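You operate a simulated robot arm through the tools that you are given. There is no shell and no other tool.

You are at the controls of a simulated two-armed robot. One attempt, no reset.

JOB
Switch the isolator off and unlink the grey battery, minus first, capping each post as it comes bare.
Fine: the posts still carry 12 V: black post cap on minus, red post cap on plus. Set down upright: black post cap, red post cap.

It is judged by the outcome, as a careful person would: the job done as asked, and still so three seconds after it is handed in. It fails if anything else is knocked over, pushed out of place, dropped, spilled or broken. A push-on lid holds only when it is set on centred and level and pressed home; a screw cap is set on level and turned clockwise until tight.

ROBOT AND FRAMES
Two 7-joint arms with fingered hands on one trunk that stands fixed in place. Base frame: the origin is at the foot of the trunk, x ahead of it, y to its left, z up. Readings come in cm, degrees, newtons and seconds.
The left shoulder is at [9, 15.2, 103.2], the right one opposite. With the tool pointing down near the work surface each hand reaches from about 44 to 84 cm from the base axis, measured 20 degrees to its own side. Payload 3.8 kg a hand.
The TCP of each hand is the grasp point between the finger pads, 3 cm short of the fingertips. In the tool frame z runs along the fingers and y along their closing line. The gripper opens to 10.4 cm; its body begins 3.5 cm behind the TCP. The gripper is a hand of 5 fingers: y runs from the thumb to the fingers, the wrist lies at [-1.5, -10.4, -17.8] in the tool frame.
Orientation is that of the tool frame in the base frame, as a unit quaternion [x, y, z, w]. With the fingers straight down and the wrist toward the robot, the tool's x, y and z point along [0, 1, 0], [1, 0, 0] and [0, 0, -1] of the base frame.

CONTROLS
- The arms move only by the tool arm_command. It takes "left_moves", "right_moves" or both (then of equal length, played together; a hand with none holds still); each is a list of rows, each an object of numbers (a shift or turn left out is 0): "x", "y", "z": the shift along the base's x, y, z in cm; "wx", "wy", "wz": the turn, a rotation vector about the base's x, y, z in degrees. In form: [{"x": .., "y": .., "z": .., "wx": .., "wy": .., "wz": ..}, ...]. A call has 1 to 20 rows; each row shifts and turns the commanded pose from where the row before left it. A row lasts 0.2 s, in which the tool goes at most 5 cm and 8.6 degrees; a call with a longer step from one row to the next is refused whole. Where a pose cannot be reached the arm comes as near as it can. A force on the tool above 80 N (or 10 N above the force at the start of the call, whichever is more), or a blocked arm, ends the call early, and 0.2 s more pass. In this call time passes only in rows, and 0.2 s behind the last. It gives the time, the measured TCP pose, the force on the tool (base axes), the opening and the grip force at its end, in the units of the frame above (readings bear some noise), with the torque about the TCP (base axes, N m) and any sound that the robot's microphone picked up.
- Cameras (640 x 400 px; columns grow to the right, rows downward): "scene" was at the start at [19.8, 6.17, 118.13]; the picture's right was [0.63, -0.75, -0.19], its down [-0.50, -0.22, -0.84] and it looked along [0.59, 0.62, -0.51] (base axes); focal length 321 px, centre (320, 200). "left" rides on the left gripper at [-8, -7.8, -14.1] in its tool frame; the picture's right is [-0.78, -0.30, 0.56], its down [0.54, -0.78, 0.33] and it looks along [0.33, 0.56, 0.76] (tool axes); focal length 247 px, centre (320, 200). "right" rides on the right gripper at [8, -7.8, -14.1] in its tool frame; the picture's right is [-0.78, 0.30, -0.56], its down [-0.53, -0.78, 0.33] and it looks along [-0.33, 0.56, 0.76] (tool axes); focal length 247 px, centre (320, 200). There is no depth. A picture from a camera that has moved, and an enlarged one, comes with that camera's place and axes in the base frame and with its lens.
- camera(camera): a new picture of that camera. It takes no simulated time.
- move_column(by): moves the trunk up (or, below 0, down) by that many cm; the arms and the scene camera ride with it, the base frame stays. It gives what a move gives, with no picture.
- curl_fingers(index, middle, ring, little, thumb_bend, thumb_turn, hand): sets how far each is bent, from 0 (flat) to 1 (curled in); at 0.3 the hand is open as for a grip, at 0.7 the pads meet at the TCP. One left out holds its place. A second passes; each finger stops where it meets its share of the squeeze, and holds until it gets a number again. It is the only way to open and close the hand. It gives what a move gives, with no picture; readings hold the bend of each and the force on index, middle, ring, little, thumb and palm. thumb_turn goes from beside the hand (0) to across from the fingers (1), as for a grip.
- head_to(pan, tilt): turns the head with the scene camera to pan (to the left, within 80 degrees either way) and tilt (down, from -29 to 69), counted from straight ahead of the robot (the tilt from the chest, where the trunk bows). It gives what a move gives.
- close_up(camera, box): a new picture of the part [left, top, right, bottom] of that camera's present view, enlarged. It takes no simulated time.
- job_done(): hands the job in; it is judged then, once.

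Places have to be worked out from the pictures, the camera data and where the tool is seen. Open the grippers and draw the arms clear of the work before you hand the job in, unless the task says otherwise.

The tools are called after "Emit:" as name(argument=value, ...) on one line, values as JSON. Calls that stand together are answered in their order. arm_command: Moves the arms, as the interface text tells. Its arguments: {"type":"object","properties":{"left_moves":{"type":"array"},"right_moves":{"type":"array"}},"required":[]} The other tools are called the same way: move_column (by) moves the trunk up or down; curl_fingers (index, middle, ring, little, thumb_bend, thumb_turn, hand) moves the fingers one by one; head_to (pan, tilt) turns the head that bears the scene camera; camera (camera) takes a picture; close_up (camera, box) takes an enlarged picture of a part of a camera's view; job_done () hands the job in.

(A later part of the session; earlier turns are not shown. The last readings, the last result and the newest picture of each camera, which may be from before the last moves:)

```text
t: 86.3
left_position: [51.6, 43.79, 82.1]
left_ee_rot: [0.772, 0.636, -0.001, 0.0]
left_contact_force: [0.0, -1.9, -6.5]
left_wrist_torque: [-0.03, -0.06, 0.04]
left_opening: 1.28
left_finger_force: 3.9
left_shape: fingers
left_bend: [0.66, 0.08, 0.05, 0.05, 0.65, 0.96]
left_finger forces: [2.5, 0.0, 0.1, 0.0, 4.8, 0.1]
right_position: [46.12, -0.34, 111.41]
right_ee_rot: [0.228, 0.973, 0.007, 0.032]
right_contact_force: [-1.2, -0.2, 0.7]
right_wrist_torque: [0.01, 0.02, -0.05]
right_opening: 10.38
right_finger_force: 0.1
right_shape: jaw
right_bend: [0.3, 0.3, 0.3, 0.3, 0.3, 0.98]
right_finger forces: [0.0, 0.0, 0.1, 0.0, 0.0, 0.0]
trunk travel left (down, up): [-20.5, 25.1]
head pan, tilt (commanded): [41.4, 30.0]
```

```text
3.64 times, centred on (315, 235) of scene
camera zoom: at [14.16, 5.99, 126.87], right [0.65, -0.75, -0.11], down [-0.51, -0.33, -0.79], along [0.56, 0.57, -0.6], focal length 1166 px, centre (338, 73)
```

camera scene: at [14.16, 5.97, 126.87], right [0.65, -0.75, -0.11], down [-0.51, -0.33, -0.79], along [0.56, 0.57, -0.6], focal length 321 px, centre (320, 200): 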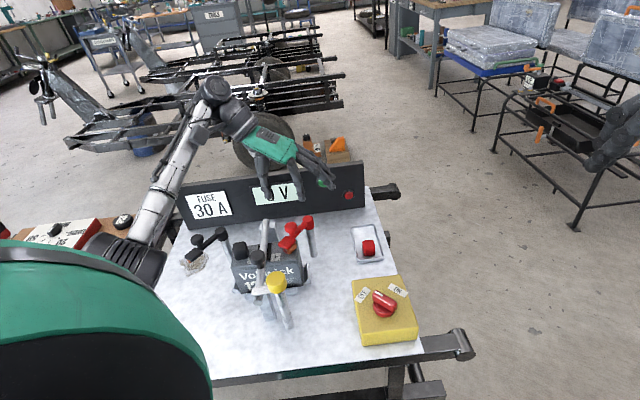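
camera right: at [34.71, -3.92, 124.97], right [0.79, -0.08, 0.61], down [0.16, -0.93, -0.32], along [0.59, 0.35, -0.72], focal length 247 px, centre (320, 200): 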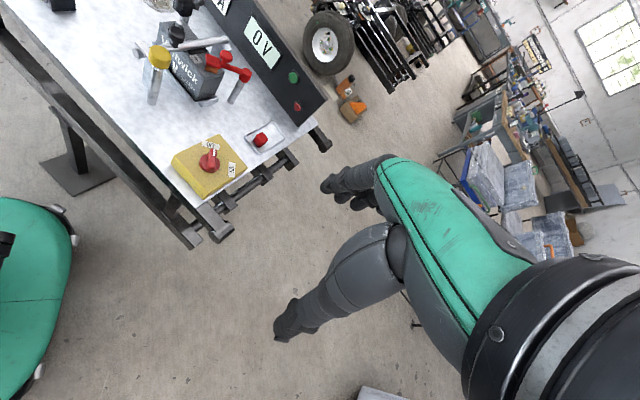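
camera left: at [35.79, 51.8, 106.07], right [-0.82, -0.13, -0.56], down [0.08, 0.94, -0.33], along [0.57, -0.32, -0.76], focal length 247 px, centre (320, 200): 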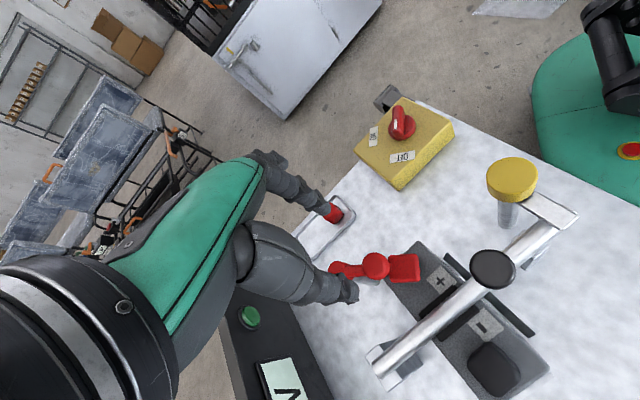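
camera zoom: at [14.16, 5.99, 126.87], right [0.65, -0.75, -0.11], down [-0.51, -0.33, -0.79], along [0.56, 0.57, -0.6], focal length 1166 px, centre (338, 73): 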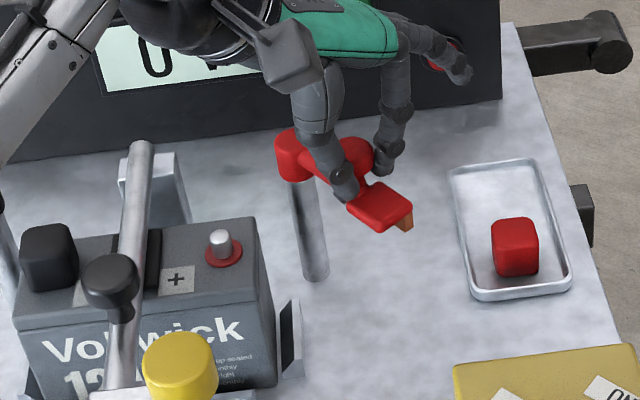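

Both posts' links are now parked aside. I release the plus knob and lift the hand clear.

Emit:
curl_fingers(hand="left", index=0.48, thumb_bend=0.48)

Emit:
arm_command(left_moves=[{"z": 1}, {"z": 2}, {"z": 3}, {"z": 3}, {"z": 2}])

Emit:
close_up(camera="scene", box=[180, 200, 400, 320])

Emit:
camera(camera="left")

```text
t: 87.3
left_position: [51.51, 43.85, 82.25]
left_ee_rot: [0.772, 0.636, 0.0, -0.001]
left_contact_force: [-0.4, 0.3, 0.6]
left_wrist_torque: [0.0, 0.0, -0.04]
left_opening: 5.67
left_finger_force: 0.1
left_shape: fingers
left_bend: [0.48, 0.08, 0.05, 0.05, 0.48, 0.97]
left_finger forces: [0.0, 0.1, 0.0, 0.0, 0.0, 0.0]
right_position: [46.04, -0.47, 111.46]
right_ee_rot: [0.227, 0.973, 0.007, 0.032]
right_contact_force: [-0.1, -0.1, 0.4]
right_wrist_torque: [0.01, 0.0, 0.0]
right_opening: 10.39
right_finger_force: 0.1
right_shape: jaw
right_bend: [0.3, 0.3, 0.3, 0.3, 0.3, 0.98]
right_finger forces: [0.0, 0.0, 0.0, 0.0, 0.0, 0.0]
trunk travel left (down, up): [-20.5, 25.1]
head pan, tilt (commanded): [41.4, 30.0]
```

```text
t: 88.5
left_position: [51.65, 43.76, 93.14]
left_ee_rot: [0.772, 0.636, 0.0, 0.0]
left_contact_force: [0.8, 0.1, -0.4]
left_wrist_torque: [-0.02, 0.03, 0.01]
left_opening: 5.67
left_finger_force: 0.2
left_shape: fingers
left_bend: [0.48, 0.08, 0.05, 0.05, 0.48, 0.97]
left_finger forces: [0.0, 0.0, 0.0, 0.1, 0.0, 0.1]
right_position: [46.01, -0.49, 111.52]
right_ee_rot: [0.227, 0.973, 0.006, 0.032]
right_contact_force: [0.1, 0.1, 0.0]
right_wrist_torque: [0.0, 0.02, 0.02]
right_opening: 10.36
right_finger_force: 0.0
right_shape: jaw
right_bend: [0.3, 0.3, 0.3, 0.3, 0.3, 0.98]
right_finger forces: [0.0, 0.0, 0.0, 0.0, 0.0, 0.0]
trunk travel left (down, up): [-20.5, 25.1]
head pan, tilt (commanded): [41.4, 30.0]
```

```text
2.91 times, centred on (290, 260) of scene
camera zoom: at [14.1, 5.97, 126.88], right [0.65, -0.75, -0.11], down [-0.51, -0.33, -0.79], along [0.56, 0.57, -0.6], focal length 933 px, centre (407, 26)
```

zoom: 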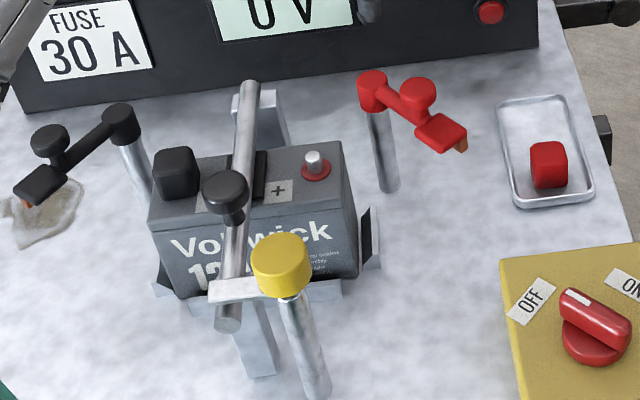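

```text
taken
camera left: at [42.42, 37.29, 107.28], right [-0.44, -0.7, -0.56], down [-0.66, 0.67, -0.33], along [0.61, 0.22, -0.76], focal length 247 px, centre (320, 200)
```

left: 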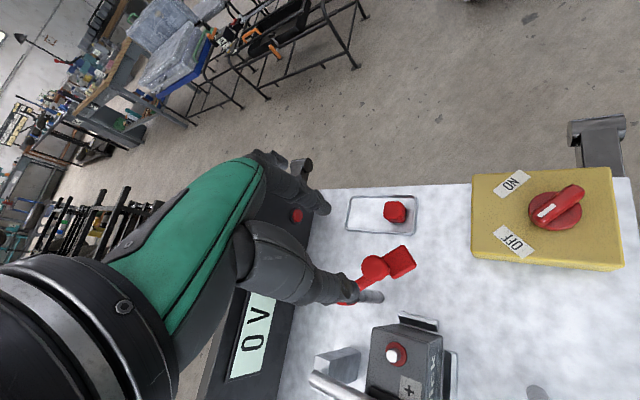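

Everything sits as intended, with the black cap upright on minus. I zoom in on the plus post and the red cap to fix both positions.

Emit:
close_up(camera="left", box=[370, 325, 430, 385])

Emit:
close_up(camera="scene", box=[275, 230, 325, 280])

Emit:
close_up(camera="right", box=[190, 20, 250, 80])

Emit:
close_up(camera="left", box=[340, 180, 430, 260])

Emit:
close_up(camera="scene", box=[340, 220, 400, 275])

Emit:
close_up(camera="right", box=[235, 110, 305, 170])

```text
6.67 times, centred on (400, 355) of left
camera zoom: at [42.42, 37.29, 107.28], right [-0.44, -0.7, -0.56], down [-0.66, 0.67, -0.33], along [0.61, 0.22, -0.76], focal length 1646 px, centre (-213, -833)
```

zoom: 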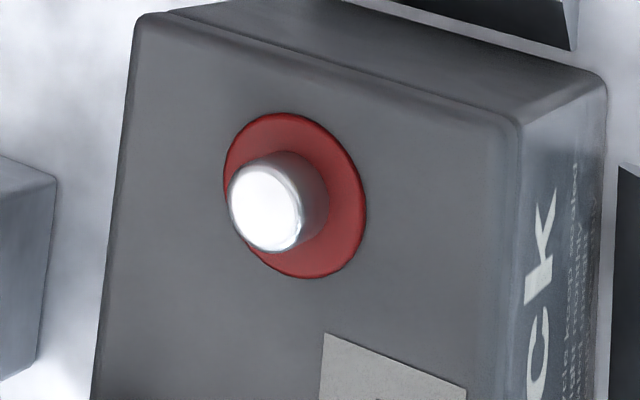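

```text
8.00 times, centred on (300, 255) of scene
camera zoom: at [14.1, 5.97, 126.88], right [0.65, -0.75, -0.11], down [-0.51, -0.33, -0.79], along [0.56, 0.57, -0.6], focal length 2565 px, centre (480, -240)
```

zoom: 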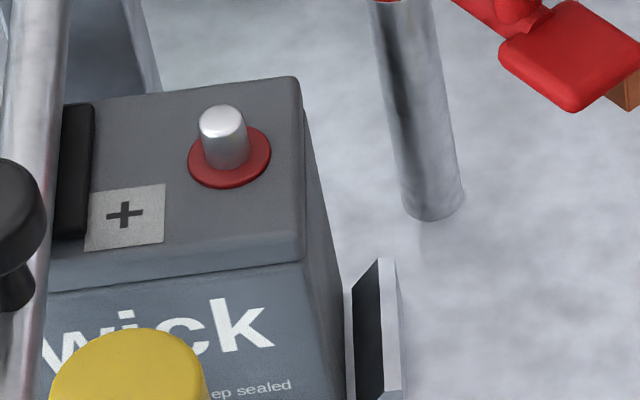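

```text
6.67 times, centred on (220, 50) of right
camera zoom: at [34.71, -3.94, 124.97], right [0.79, -0.08, 0.61], down [0.16, -0.93, -0.32], along [0.59, 0.35, -0.72], focal length 1646 px, centre (987, 1200)
```

zoom: 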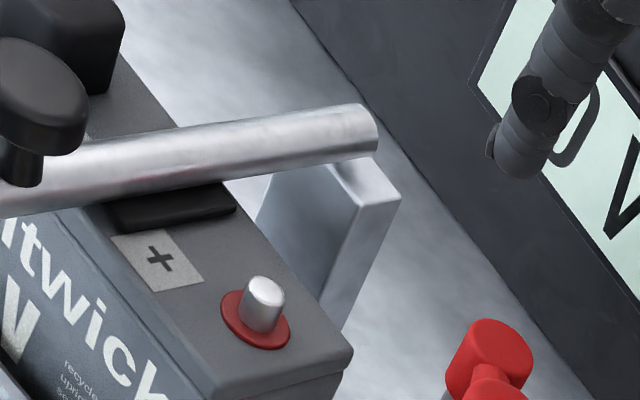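

```text
5.00 times, centred on (385, 220) of left
camera zoom: at [42.42, 37.29, 107.28], right [-0.44, -0.7, -0.56], down [-0.66, 0.67, -0.33], along [0.61, 0.22, -0.76], focal length 1235 px, centre (-5, 100)
```

zoom: 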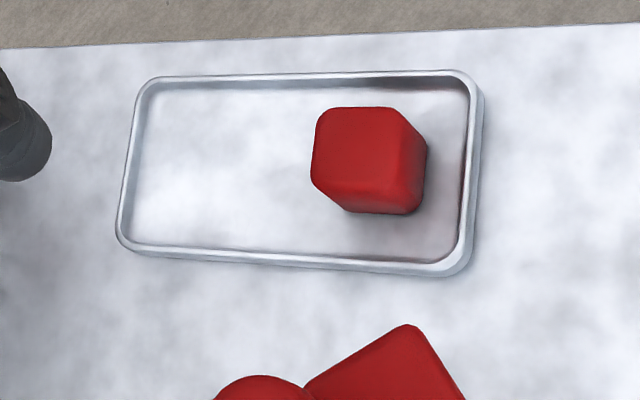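

```text
7.27 times, centred on (370, 248) of scene
camera zoom: at [14.1, 5.97, 126.88], right [0.65, -0.75, -0.11], down [-0.51, -0.33, -0.79], along [0.56, 0.57, -0.6], focal length 2332 px, centre (-44, -146)
```

zoom: 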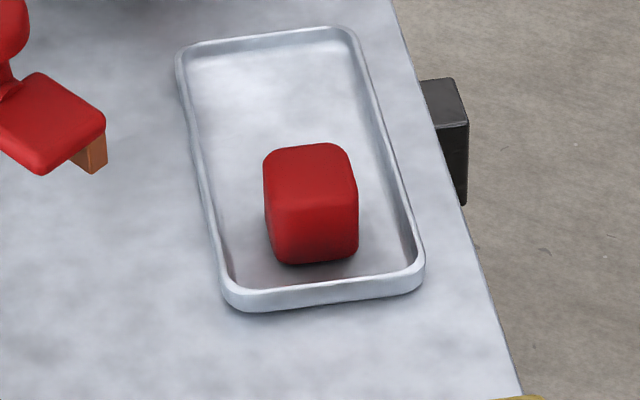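

```text
6.67 times, centred on (270, 140) of right
camera zoom: at [34.71, -3.94, 124.97], right [0.79, -0.08, 0.61], down [0.16, -0.93, -0.32], along [0.59, 0.35, -0.72], focal length 1646 px, centre (653, 600)
```

zoom: 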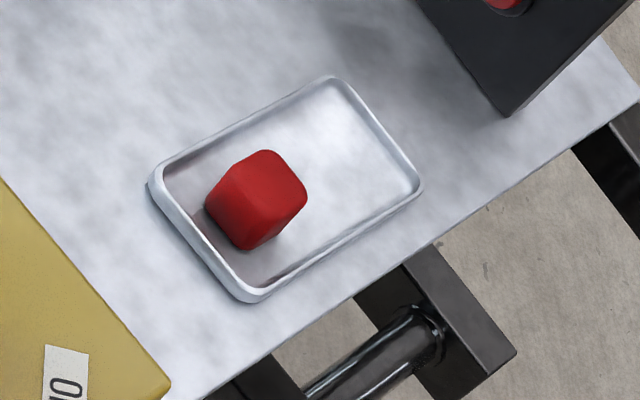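

The plus post is at about (44.2,48.95), top z≈76.8, and the red cap is centred at about (60.95,38.9). I pre-shape the hand and move it above the red cap at +43.6°.

Emit:
curl_fingers(hand="left", index=0.5, middle=0.5, thumb_bend=0.5)

Emit:
arm_command(left_moves=[{"x": 1.2, "y": -0.65, "wz": 6.8}, {"x": 1.2, "y": -0.65, "wz": 6.8}, {"x": 1.2, "y": -0.65, "wz": 6.8}, {"x": 1.2, "y": -0.65, "wz": 6.8}, {"x": 1.2, "y": -0.65, "wz": 6.8}, {"x": 1.2, "y": -0.65, "wz": 6.8}, {"x": 1.2, "y": -0.65, "wz": 6.8}, {"x": 1.25, "y": -0.7, "wz": 6.8}, {"z": -2.5}, {"z": -2.5}, {"z": -2.5}, {"z": -2.5}, {"z": -2.5}, {"z": -2}])

Emit:
close_up(camera="left", box=[280, 180, 440, 320])

Emit:
camera(camera="scene")

Emit:
close_up(camera="right", box=[200, 60, 320, 160])

```text
t: 89.5
left_position: [51.65, 43.68, 93.01]
left_ee_rot: [0.772, 0.635, 0.0, 0.001]
left_contact_force: [-0.1, 0.0, 0.6]
left_wrist_torque: [0.0, -0.03, 0.03]
left_opening: 5.26
left_finger_force: 0.1
left_shape: fingers
left_bend: [0.5, 0.5, 0.05, 0.05, 0.5, 0.97]
left_finger forces: [0.0, 0.0, 0.0, 0.0, 0.0, 0.1]
right_position: [46.17, -0.44, 111.49]
right_ee_rot: [0.227, 0.973, 0.007, 0.032]
right_contact_force: [-1.4, -0.1, -0.5]
right_wrist_torque: [-0.02, -0.01, 0.04]
right_opening: 10.37
right_finger_force: 0.0
right_shape: jaw
right_bend: [0.3, 0.3, 0.3, 0.3, 0.3, 0.98]
right_finger forces: [0.0, 0.0, 0.0, 0.1, 0.0, 0.0]
trunk travel left (down, up): [-20.5, 25.1]
head pan, tilt (commanded): [41.4, 30.0]
```

```text
t: 92.5
left_position: [61.25, 38.7, 78.58]
left_ee_rot: [0.396, 0.918, 0.001, 0.0]
left_contact_force: [0.2, 0.5, 0.3]
left_wrist_torque: [-0.03, 0.01, -0.03]
left_opening: 5.26
left_finger_force: 0.1
left_shape: fingers
left_bend: [0.5, 0.5, 0.05, 0.05, 0.5, 0.97]
left_finger forces: [0.1, 0.0, 0.1, 0.0, 0.0, 0.1]
right_position: [46.18, -0.52, 111.45]
right_ee_rot: [0.228, 0.973, 0.007, 0.031]
right_contact_force: [-0.5, -0.1, 0.3]
right_wrist_torque: [0.0, 0.03, 0.02]
right_opening: 10.38
right_finger_force: 0.0
right_shape: jaw
right_bend: [0.3, 0.3, 0.3, 0.3, 0.3, 0.98]
right_finger forces: [0.1, 0.1, 0.0, 0.0, 0.1, 0.1]
trunk travel left (down, up): [-20.5, 25.1]
head pan, tilt (commanded): [41.4, 30.0]
```

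```text
2.86 times, centred on (360, 250) of left
camera zoom: at [61.01, 27.36, 92.75], right [0.32, -0.77, -0.56], down [-0.93, -0.14, -0.33], along [0.18, 0.62, -0.76], focal length 706 px, centre (206, 57)
```

zoom: 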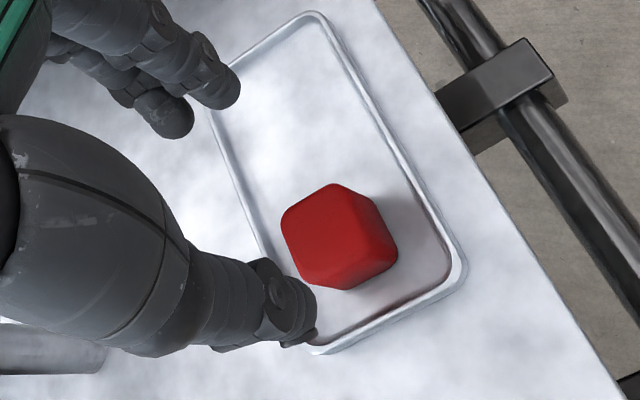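

```text
taken
camera scene: at [14.13, 5.98, 126.88], right [0.65, -0.75, -0.11], down [-0.51, -0.33, -0.79], along [0.56, 0.57, -0.6], focal length 321 px, centre (320, 200)
```

scene: 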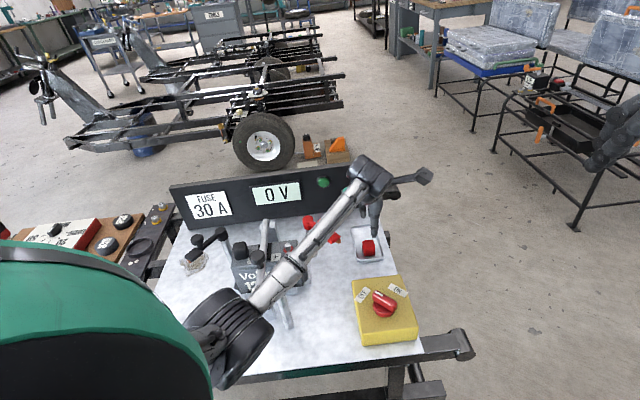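

```text
4.00 times, centred on (260, 110) of right
camera zoom: at [34.73, -3.93, 124.96], right [0.79, -0.08, 0.61], down [0.16, -0.93, -0.32], along [0.59, 0.35, -0.72], focal length 988 px, centre (560, 560)
```

zoom: 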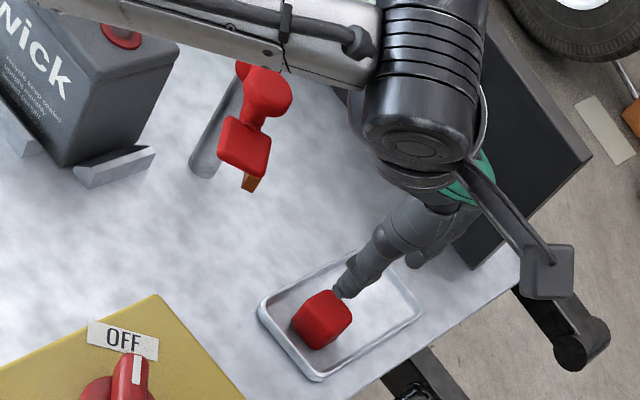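

The arm is laterally clear of the battery fittings, and the red cap sits where predicted. I descend to just above it, then straddle it.

Emit:
arm_command(left_moves=[{"y": -0.1, "z": -1.5}, {"z": -1.5}, {"z": -1.5}])

Emit:
close_up(camera="left", box=[260, 160, 440, 340])

Emit:
close_up(camera="right", box=[240, 90, 310, 160])

Emit:
close_up(camera="scene", box=[330, 180, 410, 280])

```text
t: 93.3
left_position: [61.16, 38.47, 74.14]
left_ee_rot: [0.396, 0.918, -0.001, -0.001]
left_contact_force: [-0.4, 0.1, -0.4]
left_wrist_torque: [0.01, 0.0, -0.01]
left_opening: 5.24
left_finger_force: 0.1
left_shape: fingers
left_bend: [0.5, 0.5, 0.05, 0.05, 0.5, 0.97]
left_finger forces: [0.1, 0.0, 0.0, 0.1, 0.0, 0.0]
right_position: [46.1, -0.42, 111.62]
right_ee_rot: [0.227, 0.973, 0.007, 0.031]
right_contact_force: [-1.3, 0.7, 0.9]
right_wrist_torque: [0.0, 0.02, 0.0]
right_opening: 10.37
right_finger_force: 0.0
right_shape: jaw
right_bend: [0.3, 0.3, 0.3, 0.3, 0.3, 0.98]
right_finger forces: [0.1, 0.0, 0.1, 0.1, 0.0, 0.1]
trunk travel left (down, up): [-20.5, 25.1]
head pan, tilt (commanded): [41.4, 30.0]
```

```text
2.22 times, centred on (350, 250) of left
camera zoom: at [61.01, 27.31, 88.31], right [0.32, -0.77, -0.56], down [-0.93, -0.14, -0.33], along [0.17, 0.62, -0.76], focal length 549 px, centre (253, 89)
```

zoom: 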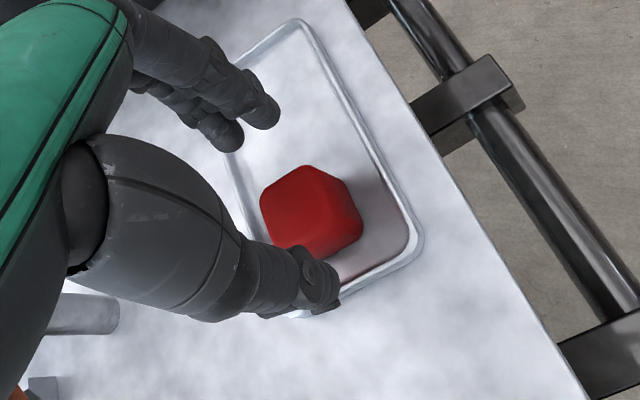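

```text
5.71 times, centred on (275, 125) of right
camera zoom: at [34.73, -3.93, 124.97], right [0.79, -0.08, 0.61], down [0.16, -0.93, -0.32], along [0.59, 0.35, -0.72], focal length 1411 px, centre (577, 629)
```

zoom: 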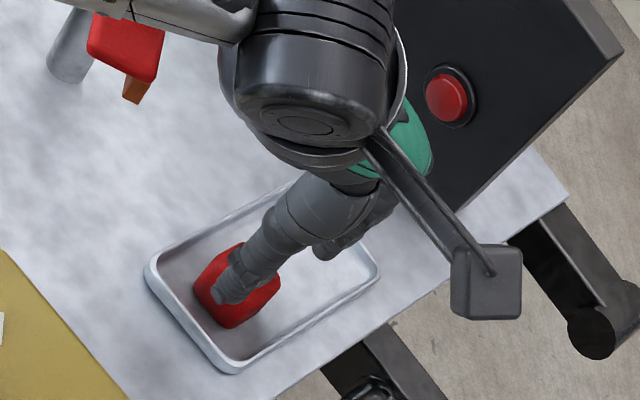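

```text
4.00 times, centred on (370, 230) of scene
camera zoom: at [14.12, 5.98, 126.88], right [0.65, -0.75, -0.11], down [-0.51, -0.33, -0.79], along [0.56, 0.57, -0.6], focal length 1282 px, centre (120, 80)
```

zoom: 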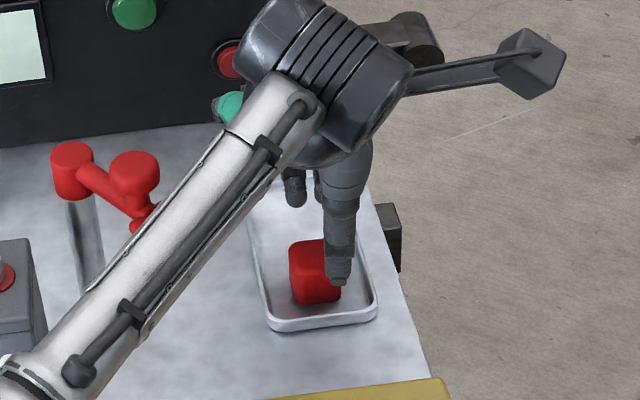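

Relative geometry matches the earlier good grasp of the black cap. I descend the last 3 cm around the red cap.

Emit:
arm_command(left_moves=[{"x": 0.1, "z": -0.8}, {"z": -0.8}, {"z": -0.8}, {"z": -0.6}])

Emit:
close_up(camera="left", box=[260, 160, 440, 340])

Emit:
close_up(camera="right", box=[240, 90, 310, 160])

```text
t: 94.3
left_position: [61.43, 38.56, 71.09]
left_ee_rot: [0.396, 0.918, 0.0, 0.0]
left_contact_force: [0.9, -0.4, -0.4]
left_wrist_torque: [0.01, 0.0, 0.0]
left_opening: 5.26
left_finger_force: 0.0
left_shape: fingers
left_bend: [0.5, 0.5, 0.05, 0.05, 0.5, 0.97]
left_finger forces: [0.0, 0.0, 0.0, 0.0, 0.1, 0.1]
right_position: [46.02, -0.43, 111.38]
right_ee_rot: [0.228, 0.973, 0.007, 0.031]
right_contact_force: [-0.4, 0.0, 0.3]
right_wrist_torque: [0.01, -0.03, -0.01]
right_opening: 10.38
right_finger_force: 0.0
right_shape: jaw
right_bend: [0.3, 0.3, 0.3, 0.3, 0.3, 0.98]
right_finger forces: [0.1, 0.1, 0.0, 0.1, 0.0, 0.0]
trunk travel left (down, up): [-20.5, 25.1]
head pan, tilt (commanded): [41.4, 30.0]
```

```text
2.22 times, centred on (350, 250) of left
camera zoom: at [61.19, 27.33, 85.24], right [0.32, -0.77, -0.56], down [-0.93, -0.14, -0.33], along [0.17, 0.62, -0.76], focal length 549 px, centre (253, 89)
```

zoom: 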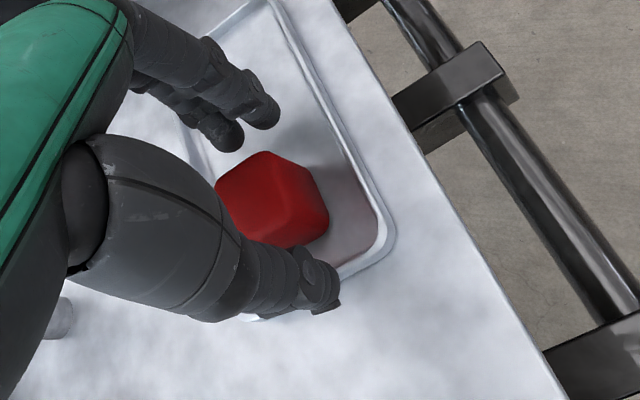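

```text
5.71 times, centred on (275, 125) of right
camera zoom: at [34.72, -3.93, 124.97], right [0.79, -0.08, 0.61], down [0.16, -0.93, -0.32], along [0.59, 0.35, -0.72], focal length 1411 px, centre (577, 629)
```

zoom: 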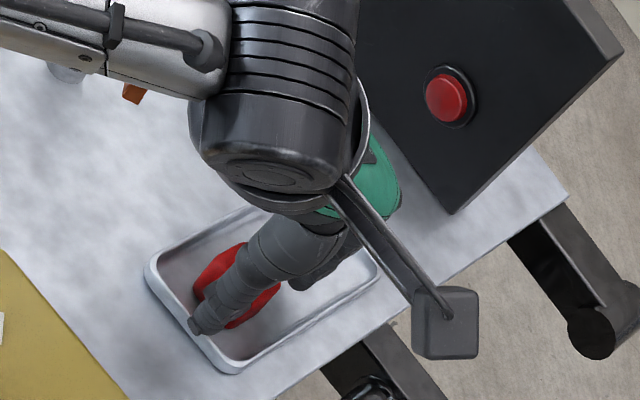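

The view nearly duplicates the black-cap grasp. I nudge 0.15 cm sideways and close thumb, index and middle on the red cap.

Emit:
arm_command(left_moves=[{"x": -0.1, "y": 0.11}])

Emit:
curl_fingers(hand="left", index=0.62, middle=0.62, thumb_bend=0.62)

Emit:
curl_fingers(hand="left", index=0.67, middle=0.67, thumb_bend=0.67)

Emit:
close_up(camera="left", box=[260, 160, 440, 340])

```text
t: 94.7
left_position: [61.25, 38.5, 71.18]
left_ee_rot: [0.396, 0.918, 0.0, 0.0]
left_contact_force: [0.0, -0.5, 0.1]
left_wrist_torque: [0.02, 0.0, 0.03]
left_opening: 5.24
left_finger_force: 0.1
left_shape: fingers
left_bend: [0.5, 0.5, 0.05, 0.05, 0.5, 0.97]
left_finger forces: [0.0, 0.0, 0.0, 0.0, 0.0, 0.1]
right_position: [45.96, -0.42, 111.5]
right_ee_rot: [0.228, 0.973, 0.007, 0.033]
right_contact_force: [0.1, 0.0, -0.5]
right_wrist_torque: [-0.02, 0.0, 0.01]
right_opening: 10.36
right_finger_force: 0.0
right_shape: jaw
right_bend: [0.3, 0.3, 0.3, 0.3, 0.3, 0.98]
right_finger forces: [0.0, 0.0, 0.0, 0.0, 0.1, 0.0]
trunk travel left (down, up): [-20.5, 25.1]
head pan, tilt (commanded): [41.4, 30.0]
```

```text
t: 95.7
left_position: [61.36, 38.58, 71.07]
left_ee_rot: [0.396, 0.918, 0.001, 0.0]
left_contact_force: [0.2, 0.1, -0.6]
left_wrist_torque: [-0.02, 0.0, -0.01]
left_opening: 2.72
left_finger_force: 2.9
left_shape: fingers
left_bend: [0.6, 0.61, 0.05, 0.05, 0.6, 0.97]
left_finger forces: [1.4, 1.0, 0.1, 0.0, 2.4, 0.0]
right_position: [46.05, -0.45, 111.56]
right_ee_rot: [0.228, 0.973, 0.007, 0.032]
right_contact_force: [0.2, 0.0, -0.7]
right_wrist_torque: [0.0, 0.0, 0.02]
right_opening: 10.36
right_finger_force: 0.0
right_shape: jaw
right_bend: [0.3, 0.3, 0.3, 0.3, 0.3, 0.98]
right_finger forces: [0.1, 0.0, 0.0, 0.0, 0.0, 0.0]
trunk travel left (down, up): [-20.5, 25.1]
head pan, tilt (commanded): [41.4, 30.0]
```

```text
t: 96.7
left_position: [61.41, 38.62, 71.04]
left_ee_rot: [0.396, 0.918, 0.0, 0.0]
left_contact_force: [0.0, -0.2, -0.7]
left_wrist_torque: [0.0, -0.03, 0.0]
left_opening: 2.6
left_finger_force: 7.2
left_shape: fingers
left_bend: [0.62, 0.64, 0.05, 0.05, 0.6, 0.96]
left_finger forces: [3.9, 3.0, 0.0, 0.0, 6.9, 0.0]
right_position: [46.0, -0.51, 111.42]
right_ee_rot: [0.228, 0.973, 0.007, 0.032]
right_contact_force: [-0.2, 0.4, -1.0]
right_wrist_torque: [0.01, 0.01, 0.04]
right_opening: 10.38
right_finger_force: 0.1
right_shape: jaw
right_bend: [0.3, 0.3, 0.3, 0.3, 0.3, 0.98]
right_finger forces: [0.0, 0.0, 0.1, 0.0, 0.0, 0.1]
trunk travel left (down, up): [-20.5, 25.1]
head pan, tilt (commanded): [41.4, 30.0]
```

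```text
2.22 times, centred on (350, 250) of left
camera zoom: at [61.11, 27.41, 85.25], right [0.32, -0.77, -0.56], down [-0.93, -0.14, -0.33], along [0.17, 0.62, -0.76], focal length 549 px, centre (253, 89)
```

zoom: 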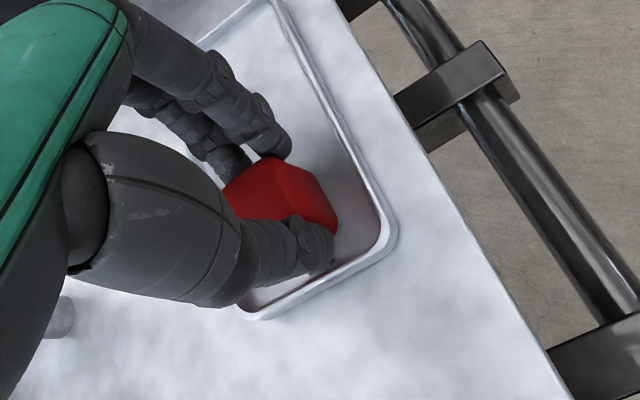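

The grip matches the black cap's. From the black cap's behaviour I now know the cap rides about 0.7–1 cm toward the thumb in the hand, so I'll correct for that. I lift straight up and carry it over toward the plus post.

Emit:
arm_command(left_moves=[{"z": 0.7}, {"z": 1.5}, {"z": 2.5}, {"z": 2.5}, {"z": 2.5}, {"z": 2.5}, {"z": 2.5}, {"z": 2.5}, {"z": 2.5}, {"z": 2}])

Emit:
arm_command(left_moves=[{"x": -1, "y": 0.7}, {"x": -2, "y": 1.3}, {"x": -2, "y": 1.3}, {"x": -2, "y": 1.3}, {"x": -2, "y": 1.3}, {"x": -2, "y": 1.3}, {"x": -2, "y": 1.3}, {"x": -2, "y": 1.2}, {"x": -1.2, "y": 0.8}])

Emit:
camera(camera="left")

Emit:
camera(camera="scene")

Emit:
close_up(camera="right", box=[170, 0, 290, 100])

```text
t: 98.9
left_position: [61.06, 38.51, 92.72]
left_ee_rot: [0.397, 0.918, -0.001, -0.001]
left_contact_force: [0.1, 0.3, 0.0]
left_wrist_torque: [0.01, 0.0, 0.0]
left_opening: 2.58
left_finger_force: 6.7
left_shape: fingers
left_bend: [0.62, 0.64, 0.05, 0.05, 0.6, 0.96]
left_finger forces: [3.9, 3.0, 0.1, 0.0, 6.9, 0.1]
right_position: [46.08, -0.47, 111.57]
right_ee_rot: [0.228, 0.973, 0.007, 0.032]
right_contact_force: [0.4, -0.4, -0.8]
right_wrist_torque: [-0.02, 0.06, 0.01]
right_opening: 10.36
right_finger_force: 0.0
right_shape: jaw
right_bend: [0.3, 0.3, 0.3, 0.3, 0.3, 0.98]
right_finger forces: [0.0, 0.1, 0.1, 0.0, 0.1, 0.0]
trunk travel left (down, up): [-20.5, 25.1]
head pan, tilt (commanded): [41.4, 30.0]
```

```text
t: 100.9
left_position: [45.0, 49.16, 92.86]
left_ee_rot: [0.396, 0.918, 0.0, 0.0]
left_contact_force: [0.9, 0.1, 0.3]
left_wrist_torque: [-0.01, -0.02, -0.01]
left_opening: 2.58
left_finger_force: 7.1
left_shape: fingers
left_bend: [0.62, 0.64, 0.05, 0.05, 0.6, 0.96]
left_finger forces: [3.8, 2.9, 0.1, 0.0, 6.8, 0.0]
right_position: [46.01, -0.55, 111.55]
right_ee_rot: [0.228, 0.973, 0.007, 0.032]
right_contact_force: [0.0, 0.8, 0.2]
right_wrist_torque: [0.0, -0.02, 0.01]
right_opening: 10.39
right_finger_force: 0.1
right_shape: jaw
right_bend: [0.3, 0.3, 0.3, 0.3, 0.3, 0.98]
right_finger forces: [0.0, 0.1, 0.1, 0.0, 0.0, 0.0]
trunk travel left (down, up): [-20.5, 25.1]
head pan, tilt (commanded): [41.4, 30.0]
```

```text
taken
camera left: at [44.85, 37.97, 107.01], right [0.32, -0.77, -0.56], down [-0.93, -0.14, -0.33], along [0.18, 0.62, -0.76], focal length 247 px, centre (320, 200)
```

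left: 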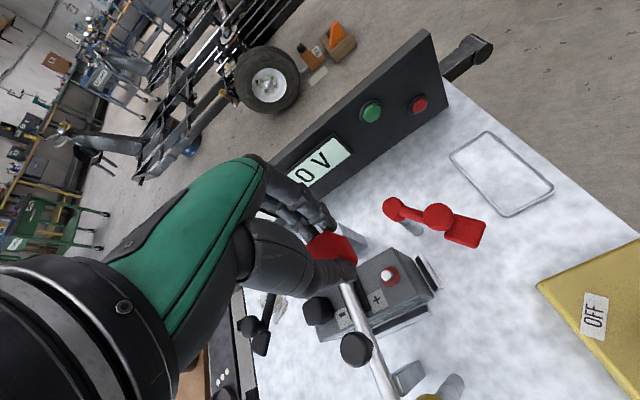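

```text
taken
camera scene: at [14.09, 5.99, 126.88], right [0.65, -0.75, -0.11], down [-0.51, -0.33, -0.79], along [0.56, 0.57, -0.6], focal length 321 px, centre (320, 200)
```

scene: 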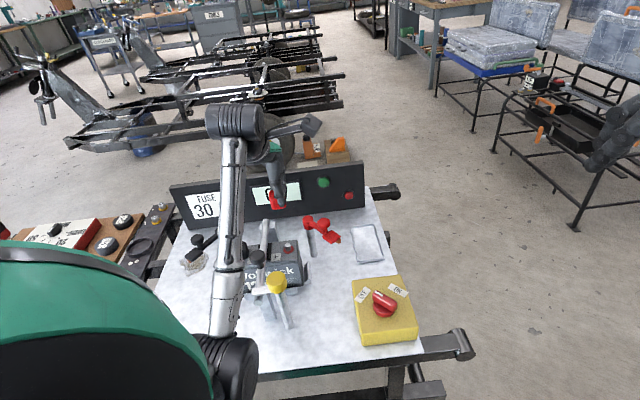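

```text
4.00 times, centred on (230, 50) of right
camera zoom: at [34.7, -3.92, 124.98], right [0.79, -0.08, 0.61], down [0.16, -0.93, -0.32], along [0.59, 0.35, -0.72], focal length 988 px, centre (680, 800)
```

zoom: 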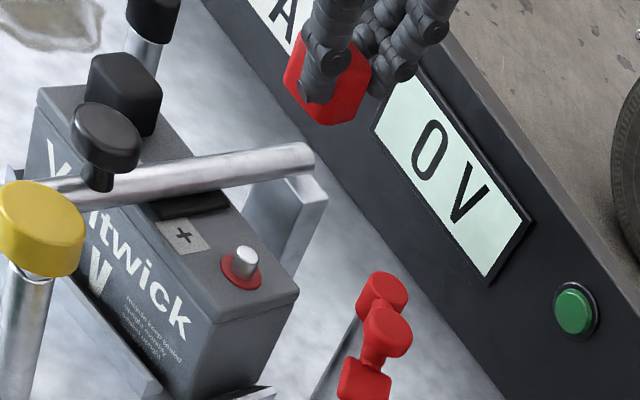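

The red colour makes in-hand measurement easier. I zoom on the held cap and the post from all three cameras.

Emit:
close_up(camera="right", box=[205, 0, 245, 40])

Emit:
close_up(camera="scene", box=[255, 175, 300, 215])

Emit:
close_up(camera="left", box=[290, 215, 420, 305])

```text
10.00 times, centred on (225, 20) of right
camera zoom: at [34.7, -3.92, 124.98], right [0.79, -0.08, 0.61], down [0.16, -0.93, -0.32], along [0.59, 0.35, -0.72], focal length 2470 px, centre (1270, 2000)
```

zoom: 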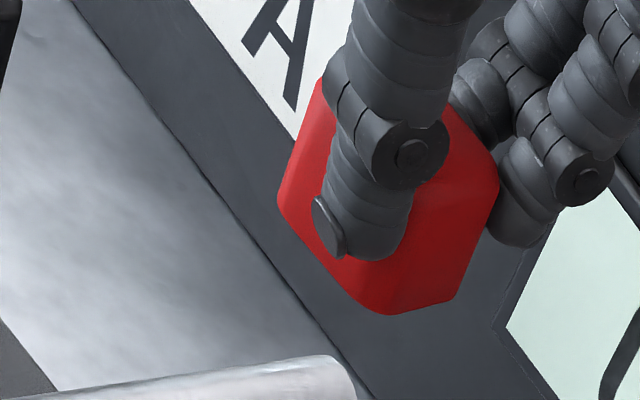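

```text
10.00 times, centred on (278, 195) of scene
camera zoom: at [14.09, 5.99, 126.88], right [0.65, -0.75, -0.11], down [-0.51, -0.33, -0.79], along [0.56, 0.57, -0.6], focal length 3206 px, centre (745, 250)
```

zoom: 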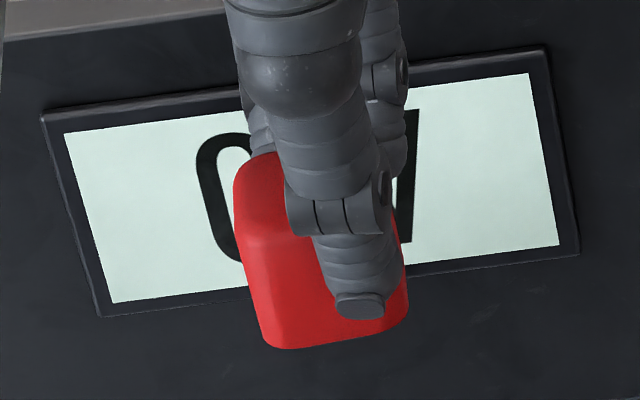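

```text
4.44 times, centred on (355, 260) of left
camera zoom: at [44.85, 37.97, 107.01], right [0.32, -0.77, -0.56], down [-0.93, -0.14, -0.33], along [0.18, 0.62, -0.76], focal length 1098 px, centre (164, -67)
```

zoom: 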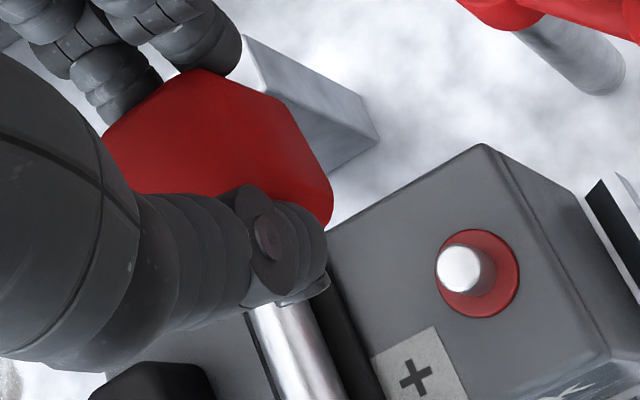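

Fitting the held cap's outline in the left camera puts it at tool (0.5,−0.1) with its bottom 5.0 cm below the TCP, and the plus post at (44.2,49.05). I align accordingly and lower to just above the post.

Emit:
arm_command(left_moves=[{"x": -0.4, "y": -0.4}, {"z": -2}, {"z": -2}, {"z": -2}, {"z": -2}, {"z": -1.5}, {"z": -0.9}])

Emit:
close_up(camera="right", box=[200, 20, 250, 70])

Emit:
close_up(camera="scene", box=[265, 220, 315, 265])

Emit:
close_up(camera="left", box=[290, 200, 400, 300])

```text
t: 102.5
left_position: [44.58, 48.54, 82.33]
left_ee_rot: [0.397, 0.918, 0.0, 0.0]
left_contact_force: [0.1, 0.8, 0.2]
left_wrist_torque: [-0.01, -0.01, -0.03]
left_opening: 2.57
left_finger_force: 6.6
left_shape: fingers
left_bend: [0.62, 0.64, 0.05, 0.05, 0.6, 0.96]
left_finger forces: [3.9, 2.9, 0.0, 0.1, 6.7, 0.0]
right_position: [45.98, -0.57, 111.51]
right_ee_rot: [0.227, 0.973, 0.006, 0.032]
right_contact_force: [0.3, 0.5, 1.3]
right_wrist_torque: [0.04, 0.01, 0.0]
right_opening: 10.39
right_finger_force: 0.0
right_shape: jaw
right_bend: [0.3, 0.3, 0.3, 0.3, 0.3, 0.98]
right_finger forces: [0.0, 0.1, 0.0, 0.0, 0.0, 0.1]
trunk travel left (down, up): [-20.5, 25.1]
head pan, tilt (commanded): [41.4, 30.0]
```

```text
8.00 times, centred on (225, 45) of right
camera zoom: at [34.71, -3.93, 124.97], right [0.79, -0.08, 0.61], down [0.16, -0.93, -0.32], along [0.59, 0.35, -0.72], focal length 1976 px, centre (1080, 1440)
```

zoom: 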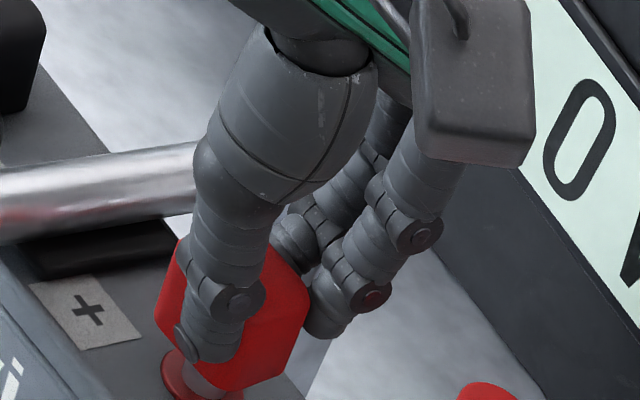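

```text
8.89 times, centred on (290, 242) of scene
camera zoom: at [14.11, 5.98, 126.88], right [0.65, -0.75, -0.11], down [-0.51, -0.33, -0.79], along [0.56, 0.57, -0.6], focal length 2850 px, centre (587, -178)
```

zoom: 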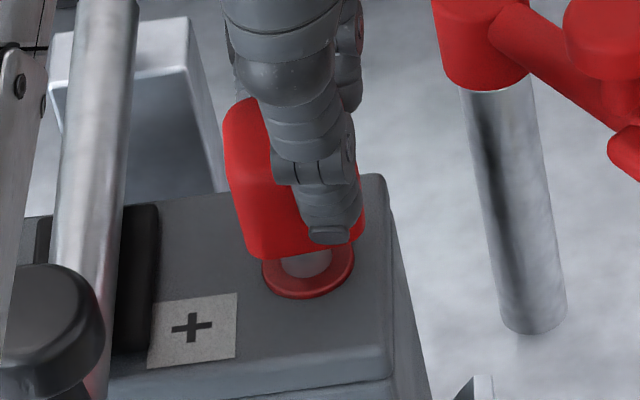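

```text
4.00 times, centred on (345, 250) of left
camera zoom: at [44.45, 37.39, 96.47], right [0.32, -0.77, -0.56], down [-0.93, -0.14, -0.33], along [0.17, 0.62, -0.76], focal length 988 px, centre (220, 0)
```

zoom: 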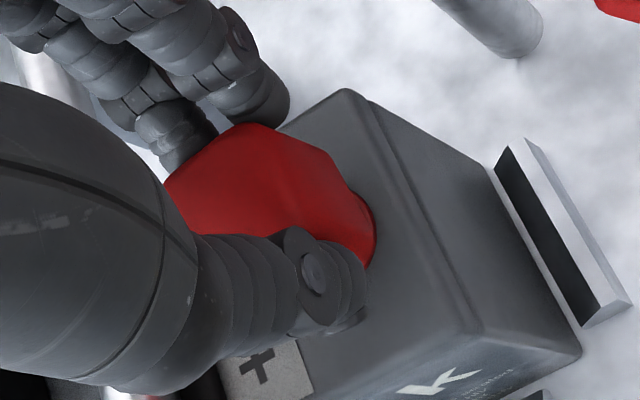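

The cap hovers just above the red disc; scene view suggests it's ~0.2 cm too far to the right. I shift that amount and lower to first contact.

Emit:
arm_command(left_moves=[{"x": -0.14, "y": 0.16}, {"z": -0.3}])

Emit:
arm_command(left_moves=[{"z": -0.15}, {"z": -0.1}])

Emit:
close_up(camera="right", box=[200, 30, 240, 70])

Emit:
close_up(camera="scene", box=[270, 225, 310, 260])

```text
t: 103.1
left_position: [44.58, 48.82, 82.15]
left_ee_rot: [0.397, 0.918, 0.0, 0.0]
left_contact_force: [0.1, -0.5, -0.6]
left_wrist_torque: [0.0, 0.0, 0.0]
left_opening: 2.6
left_finger_force: 6.7
left_shape: fingers
left_bend: [0.62, 0.64, 0.05, 0.05, 0.6, 0.96]
left_finger forces: [3.9, 2.9, 0.0, 0.1, 6.8, 0.0]
right_position: [46.09, -0.44, 111.54]
right_ee_rot: [0.228, 0.973, 0.006, 0.032]
right_contact_force: [-0.1, 0.4, 0.2]
right_wrist_torque: [-0.03, 0.03, -0.01]
right_opening: 10.36
right_finger_force: 0.1
right_shape: jaw
right_bend: [0.3, 0.3, 0.3, 0.3, 0.3, 0.98]
right_finger forces: [0.0, 0.1, 0.1, 0.0, 0.0, 0.0]
trunk travel left (down, up): [-20.5, 25.1]
head pan, tilt (commanded): [41.4, 30.0]
```

```text
t: 103.7
left_position: [44.53, 48.81, 81.79]
left_ee_rot: [0.396, 0.918, 0.0, 0.0]
left_contact_force: [-0.1, 0.0, -0.6]
left_wrist_torque: [-0.02, -0.02, 0.04]
left_opening: 2.57
left_finger_force: 7.1
left_shape: fingers
left_bend: [0.62, 0.64, 0.05, 0.05, 0.6, 0.96]
left_finger forces: [3.9, 2.9, 0.1, 0.1, 6.8, 0.0]
right_position: [45.99, -0.43, 111.48]
right_ee_rot: [0.228, 0.973, 0.008, 0.031]
right_contact_force: [-1.1, -0.4, -0.4]
right_wrist_torque: [0.0, 0.04, 0.0]
right_opening: 10.37
right_finger_force: 0.0
right_shape: jaw
right_bend: [0.3, 0.3, 0.3, 0.3, 0.3, 0.98]
right_finger forces: [0.1, 0.1, 0.0, 0.1, 0.0, 0.1]
trunk travel left (down, up): [-20.5, 25.1]
head pan, tilt (commanded): [41.4, 30.0]
```

```text
10.00 times, centred on (220, 50) of right
camera zoom: at [34.72, -3.93, 124.97], right [0.79, -0.08, 0.61], down [0.16, -0.93, -0.32], along [0.59, 0.35, -0.72], focal length 2470 px, centre (1320, 1700)
```

zoom: 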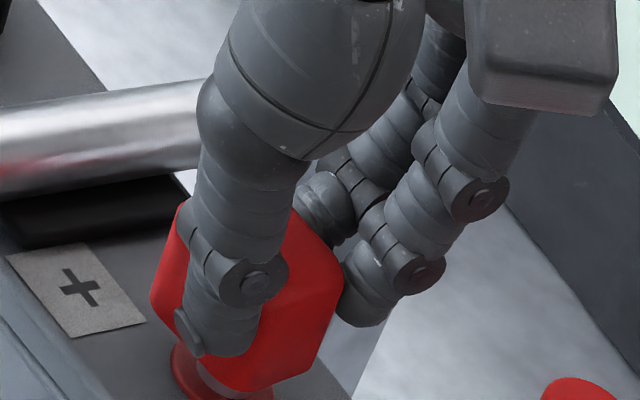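

```text
11.43 times, centred on (290, 242) of scene
camera zoom: at [14.11, 5.98, 126.88], right [0.65, -0.75, -0.11], down [-0.51, -0.33, -0.79], along [0.56, 0.57, -0.6], focal length 3664 px, centre (663, -286)
```

zoom: 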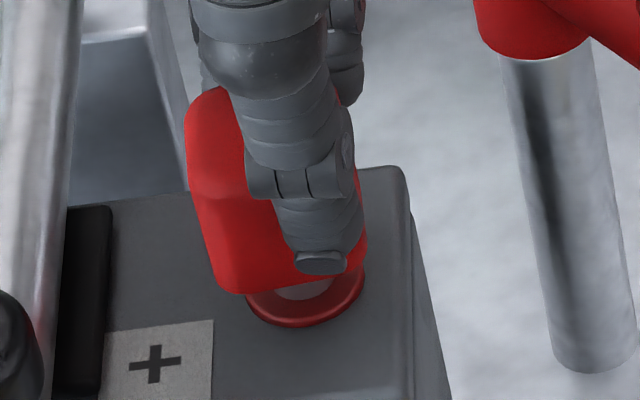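

Both views agree the cap is within about 0.2 cm of the post axis. I keep lowering in small steps to find first contact.

Emit:
arm_command(left_moves=[{"z": -0.1}, {"z": -0.1}])

Emit:
arm_command(left_moves=[{"z": -0.1}, {"z": -0.1}])

```text
t: 104.3
left_position: [44.45, 48.88, 81.54]
left_ee_rot: [0.397, 0.918, 0.0, 0.0]
left_contact_force: [-0.3, 0.2, -0.5]
left_wrist_torque: [-0.01, 0.02, 0.0]
left_opening: 2.58
left_finger_force: 7.3
left_shape: fingers
left_bend: [0.62, 0.64, 0.05, 0.05, 0.6, 0.96]
left_finger forces: [3.8, 2.9, 0.0, 0.0, 6.8, 0.1]
right_position: [46.08, -0.52, 111.53]
right_ee_rot: [0.228, 0.973, 0.007, 0.032]
right_contact_force: [0.2, 0.1, -0.2]
right_wrist_torque: [0.0, -0.03, 0.01]
right_opening: 10.37
right_finger_force: 0.2
right_shape: jaw
right_bend: [0.3, 0.3, 0.3, 0.3, 0.3, 0.98]
right_finger forces: [0.0, 0.0, 0.1, 0.0, 0.1, 0.0]
trunk travel left (down, up): [-20.5, 25.1]
head pan, tilt (commanded): [41.4, 30.0]
```

```text
t: 104.9
left_position: [44.37, 48.79, 81.46]
left_ee_rot: [0.396, 0.918, 0.0, 0.001]
left_contact_force: [-0.4, -0.2, -0.7]
left_wrist_torque: [0.0, 0.03, 0.02]
left_opening: 2.54
left_finger_force: 7.1
left_shape: fingers
left_bend: [0.62, 0.64, 0.05, 0.05, 0.6, 0.96]
left_finger forces: [3.9, 2.8, 0.0, 0.1, 6.8, 0.0]
right_position: [46.19, -0.38, 111.55]
right_ee_rot: [0.228, 0.973, 0.006, 0.032]
right_contact_force: [1.1, 0.0, 0.0]
right_wrist_torque: [0.02, 0.02, 0.05]
right_opening: 10.39
right_finger_force: 0.0
right_shape: jaw
right_bend: [0.3, 0.3, 0.3, 0.3, 0.3, 0.98]
right_finger forces: [0.0, 0.0, 0.0, 0.1, 0.0, 0.0]
trunk travel left (down, up): [-20.5, 25.1]
head pan, tilt (commanded): [41.4, 30.0]
```

Already lower than where the black cap first hit, and still no force, so the post seems to be entering the cap. I continue slowly.

Emit:
arm_command(left_moves=[{"z": -0.1}, {"z": -0.1}])

Emit:
arm_command(left_moves=[{"z": -0.1}, {"z": -0.1}])

Emit:
close_up(camera="right", box=[200, 30, 240, 70])

Emit:
close_up(camera="scene", box=[270, 225, 310, 260])

```text
t: 105.5
left_position: [44.37, 48.75, 81.39]
left_ee_rot: [0.396, 0.918, 0.0, -0.001]
left_contact_force: [0.7, 0.0, -0.8]
left_wrist_torque: [0.02, 0.01, -0.04]
left_opening: 2.56
left_finger_force: 6.5
left_shape: fingers
left_bend: [0.62, 0.64, 0.05, 0.05, 0.6, 0.96]
left_finger forces: [3.9, 2.8, 0.0, 0.0, 6.8, 0.1]
right_position: [46.12, -0.35, 111.55]
right_ee_rot: [0.228, 0.973, 0.008, 0.032]
right_contact_force: [-0.5, -0.2, 0.0]
right_wrist_torque: [-0.01, -0.05, 0.0]
right_opening: 10.38
right_finger_force: 0.0
right_shape: jaw
right_bend: [0.3, 0.3, 0.3, 0.3, 0.3, 0.98]
right_finger forces: [0.0, 0.0, 0.0, 0.0, 0.1, 0.0]
trunk travel left (down, up): [-20.5, 25.1]
head pan, tilt (commanded): [41.4, 30.0]
```

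```text
t: 106.1
left_position: [44.4, 48.82, 81.1]
left_ee_rot: [0.396, 0.918, 0.0, 0.001]
left_contact_force: [0.7, -0.2, -0.3]
left_wrist_torque: [0.0, 0.03, -0.01]
left_opening: 2.59
left_finger_force: 6.7
left_shape: fingers
left_bend: [0.62, 0.64, 0.05, 0.05, 0.6, 0.96]
left_finger forces: [3.8, 2.9, 0.0, 0.1, 6.8, 0.0]
right_position: [45.93, -0.54, 111.65]
right_ee_rot: [0.228, 0.973, 0.007, 0.032]
right_contact_force: [0.2, -0.3, 0.0]
right_wrist_torque: [-0.03, -0.03, -0.01]
right_opening: 10.38
right_finger_force: 0.1
right_shape: jaw
right_bend: [0.3, 0.3, 0.3, 0.3, 0.3, 0.98]
right_finger forces: [0.0, 0.1, 0.0, 0.0, 0.1, 0.1]
trunk travel left (down, up): [-20.5, 25.1]
head pan, tilt (commanded): [41.4, 30.0]
```

```text
10.00 times, centred on (220, 50) of right
camera zoom: at [34.72, -3.93, 124.97], right [0.79, -0.08, 0.61], down [0.16, -0.93, -0.32], along [0.59, 0.35, -0.72], focal length 2470 px, centre (1320, 1700)
```

zoom: 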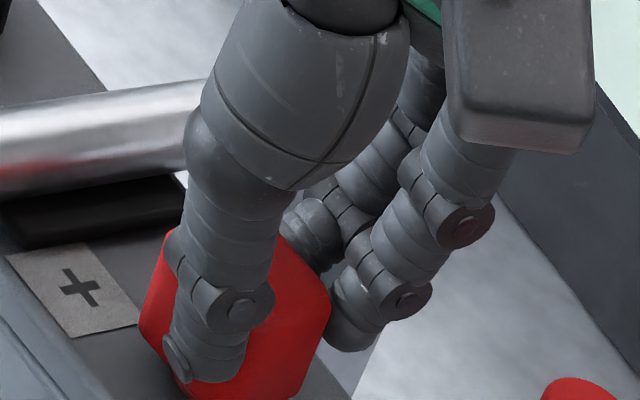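

```text
11.43 times, centred on (290, 242) of scene
camera zoom: at [14.11, 5.98, 126.88], right [0.65, -0.75, -0.11], down [-0.51, -0.33, -0.79], along [0.56, 0.57, -0.6], focal length 3664 px, centre (663, -286)
```

zoom: 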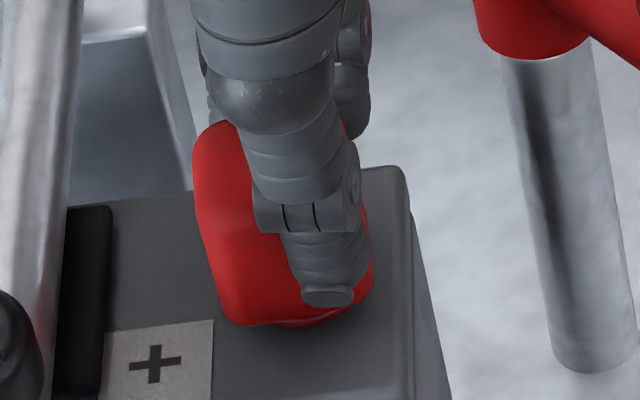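

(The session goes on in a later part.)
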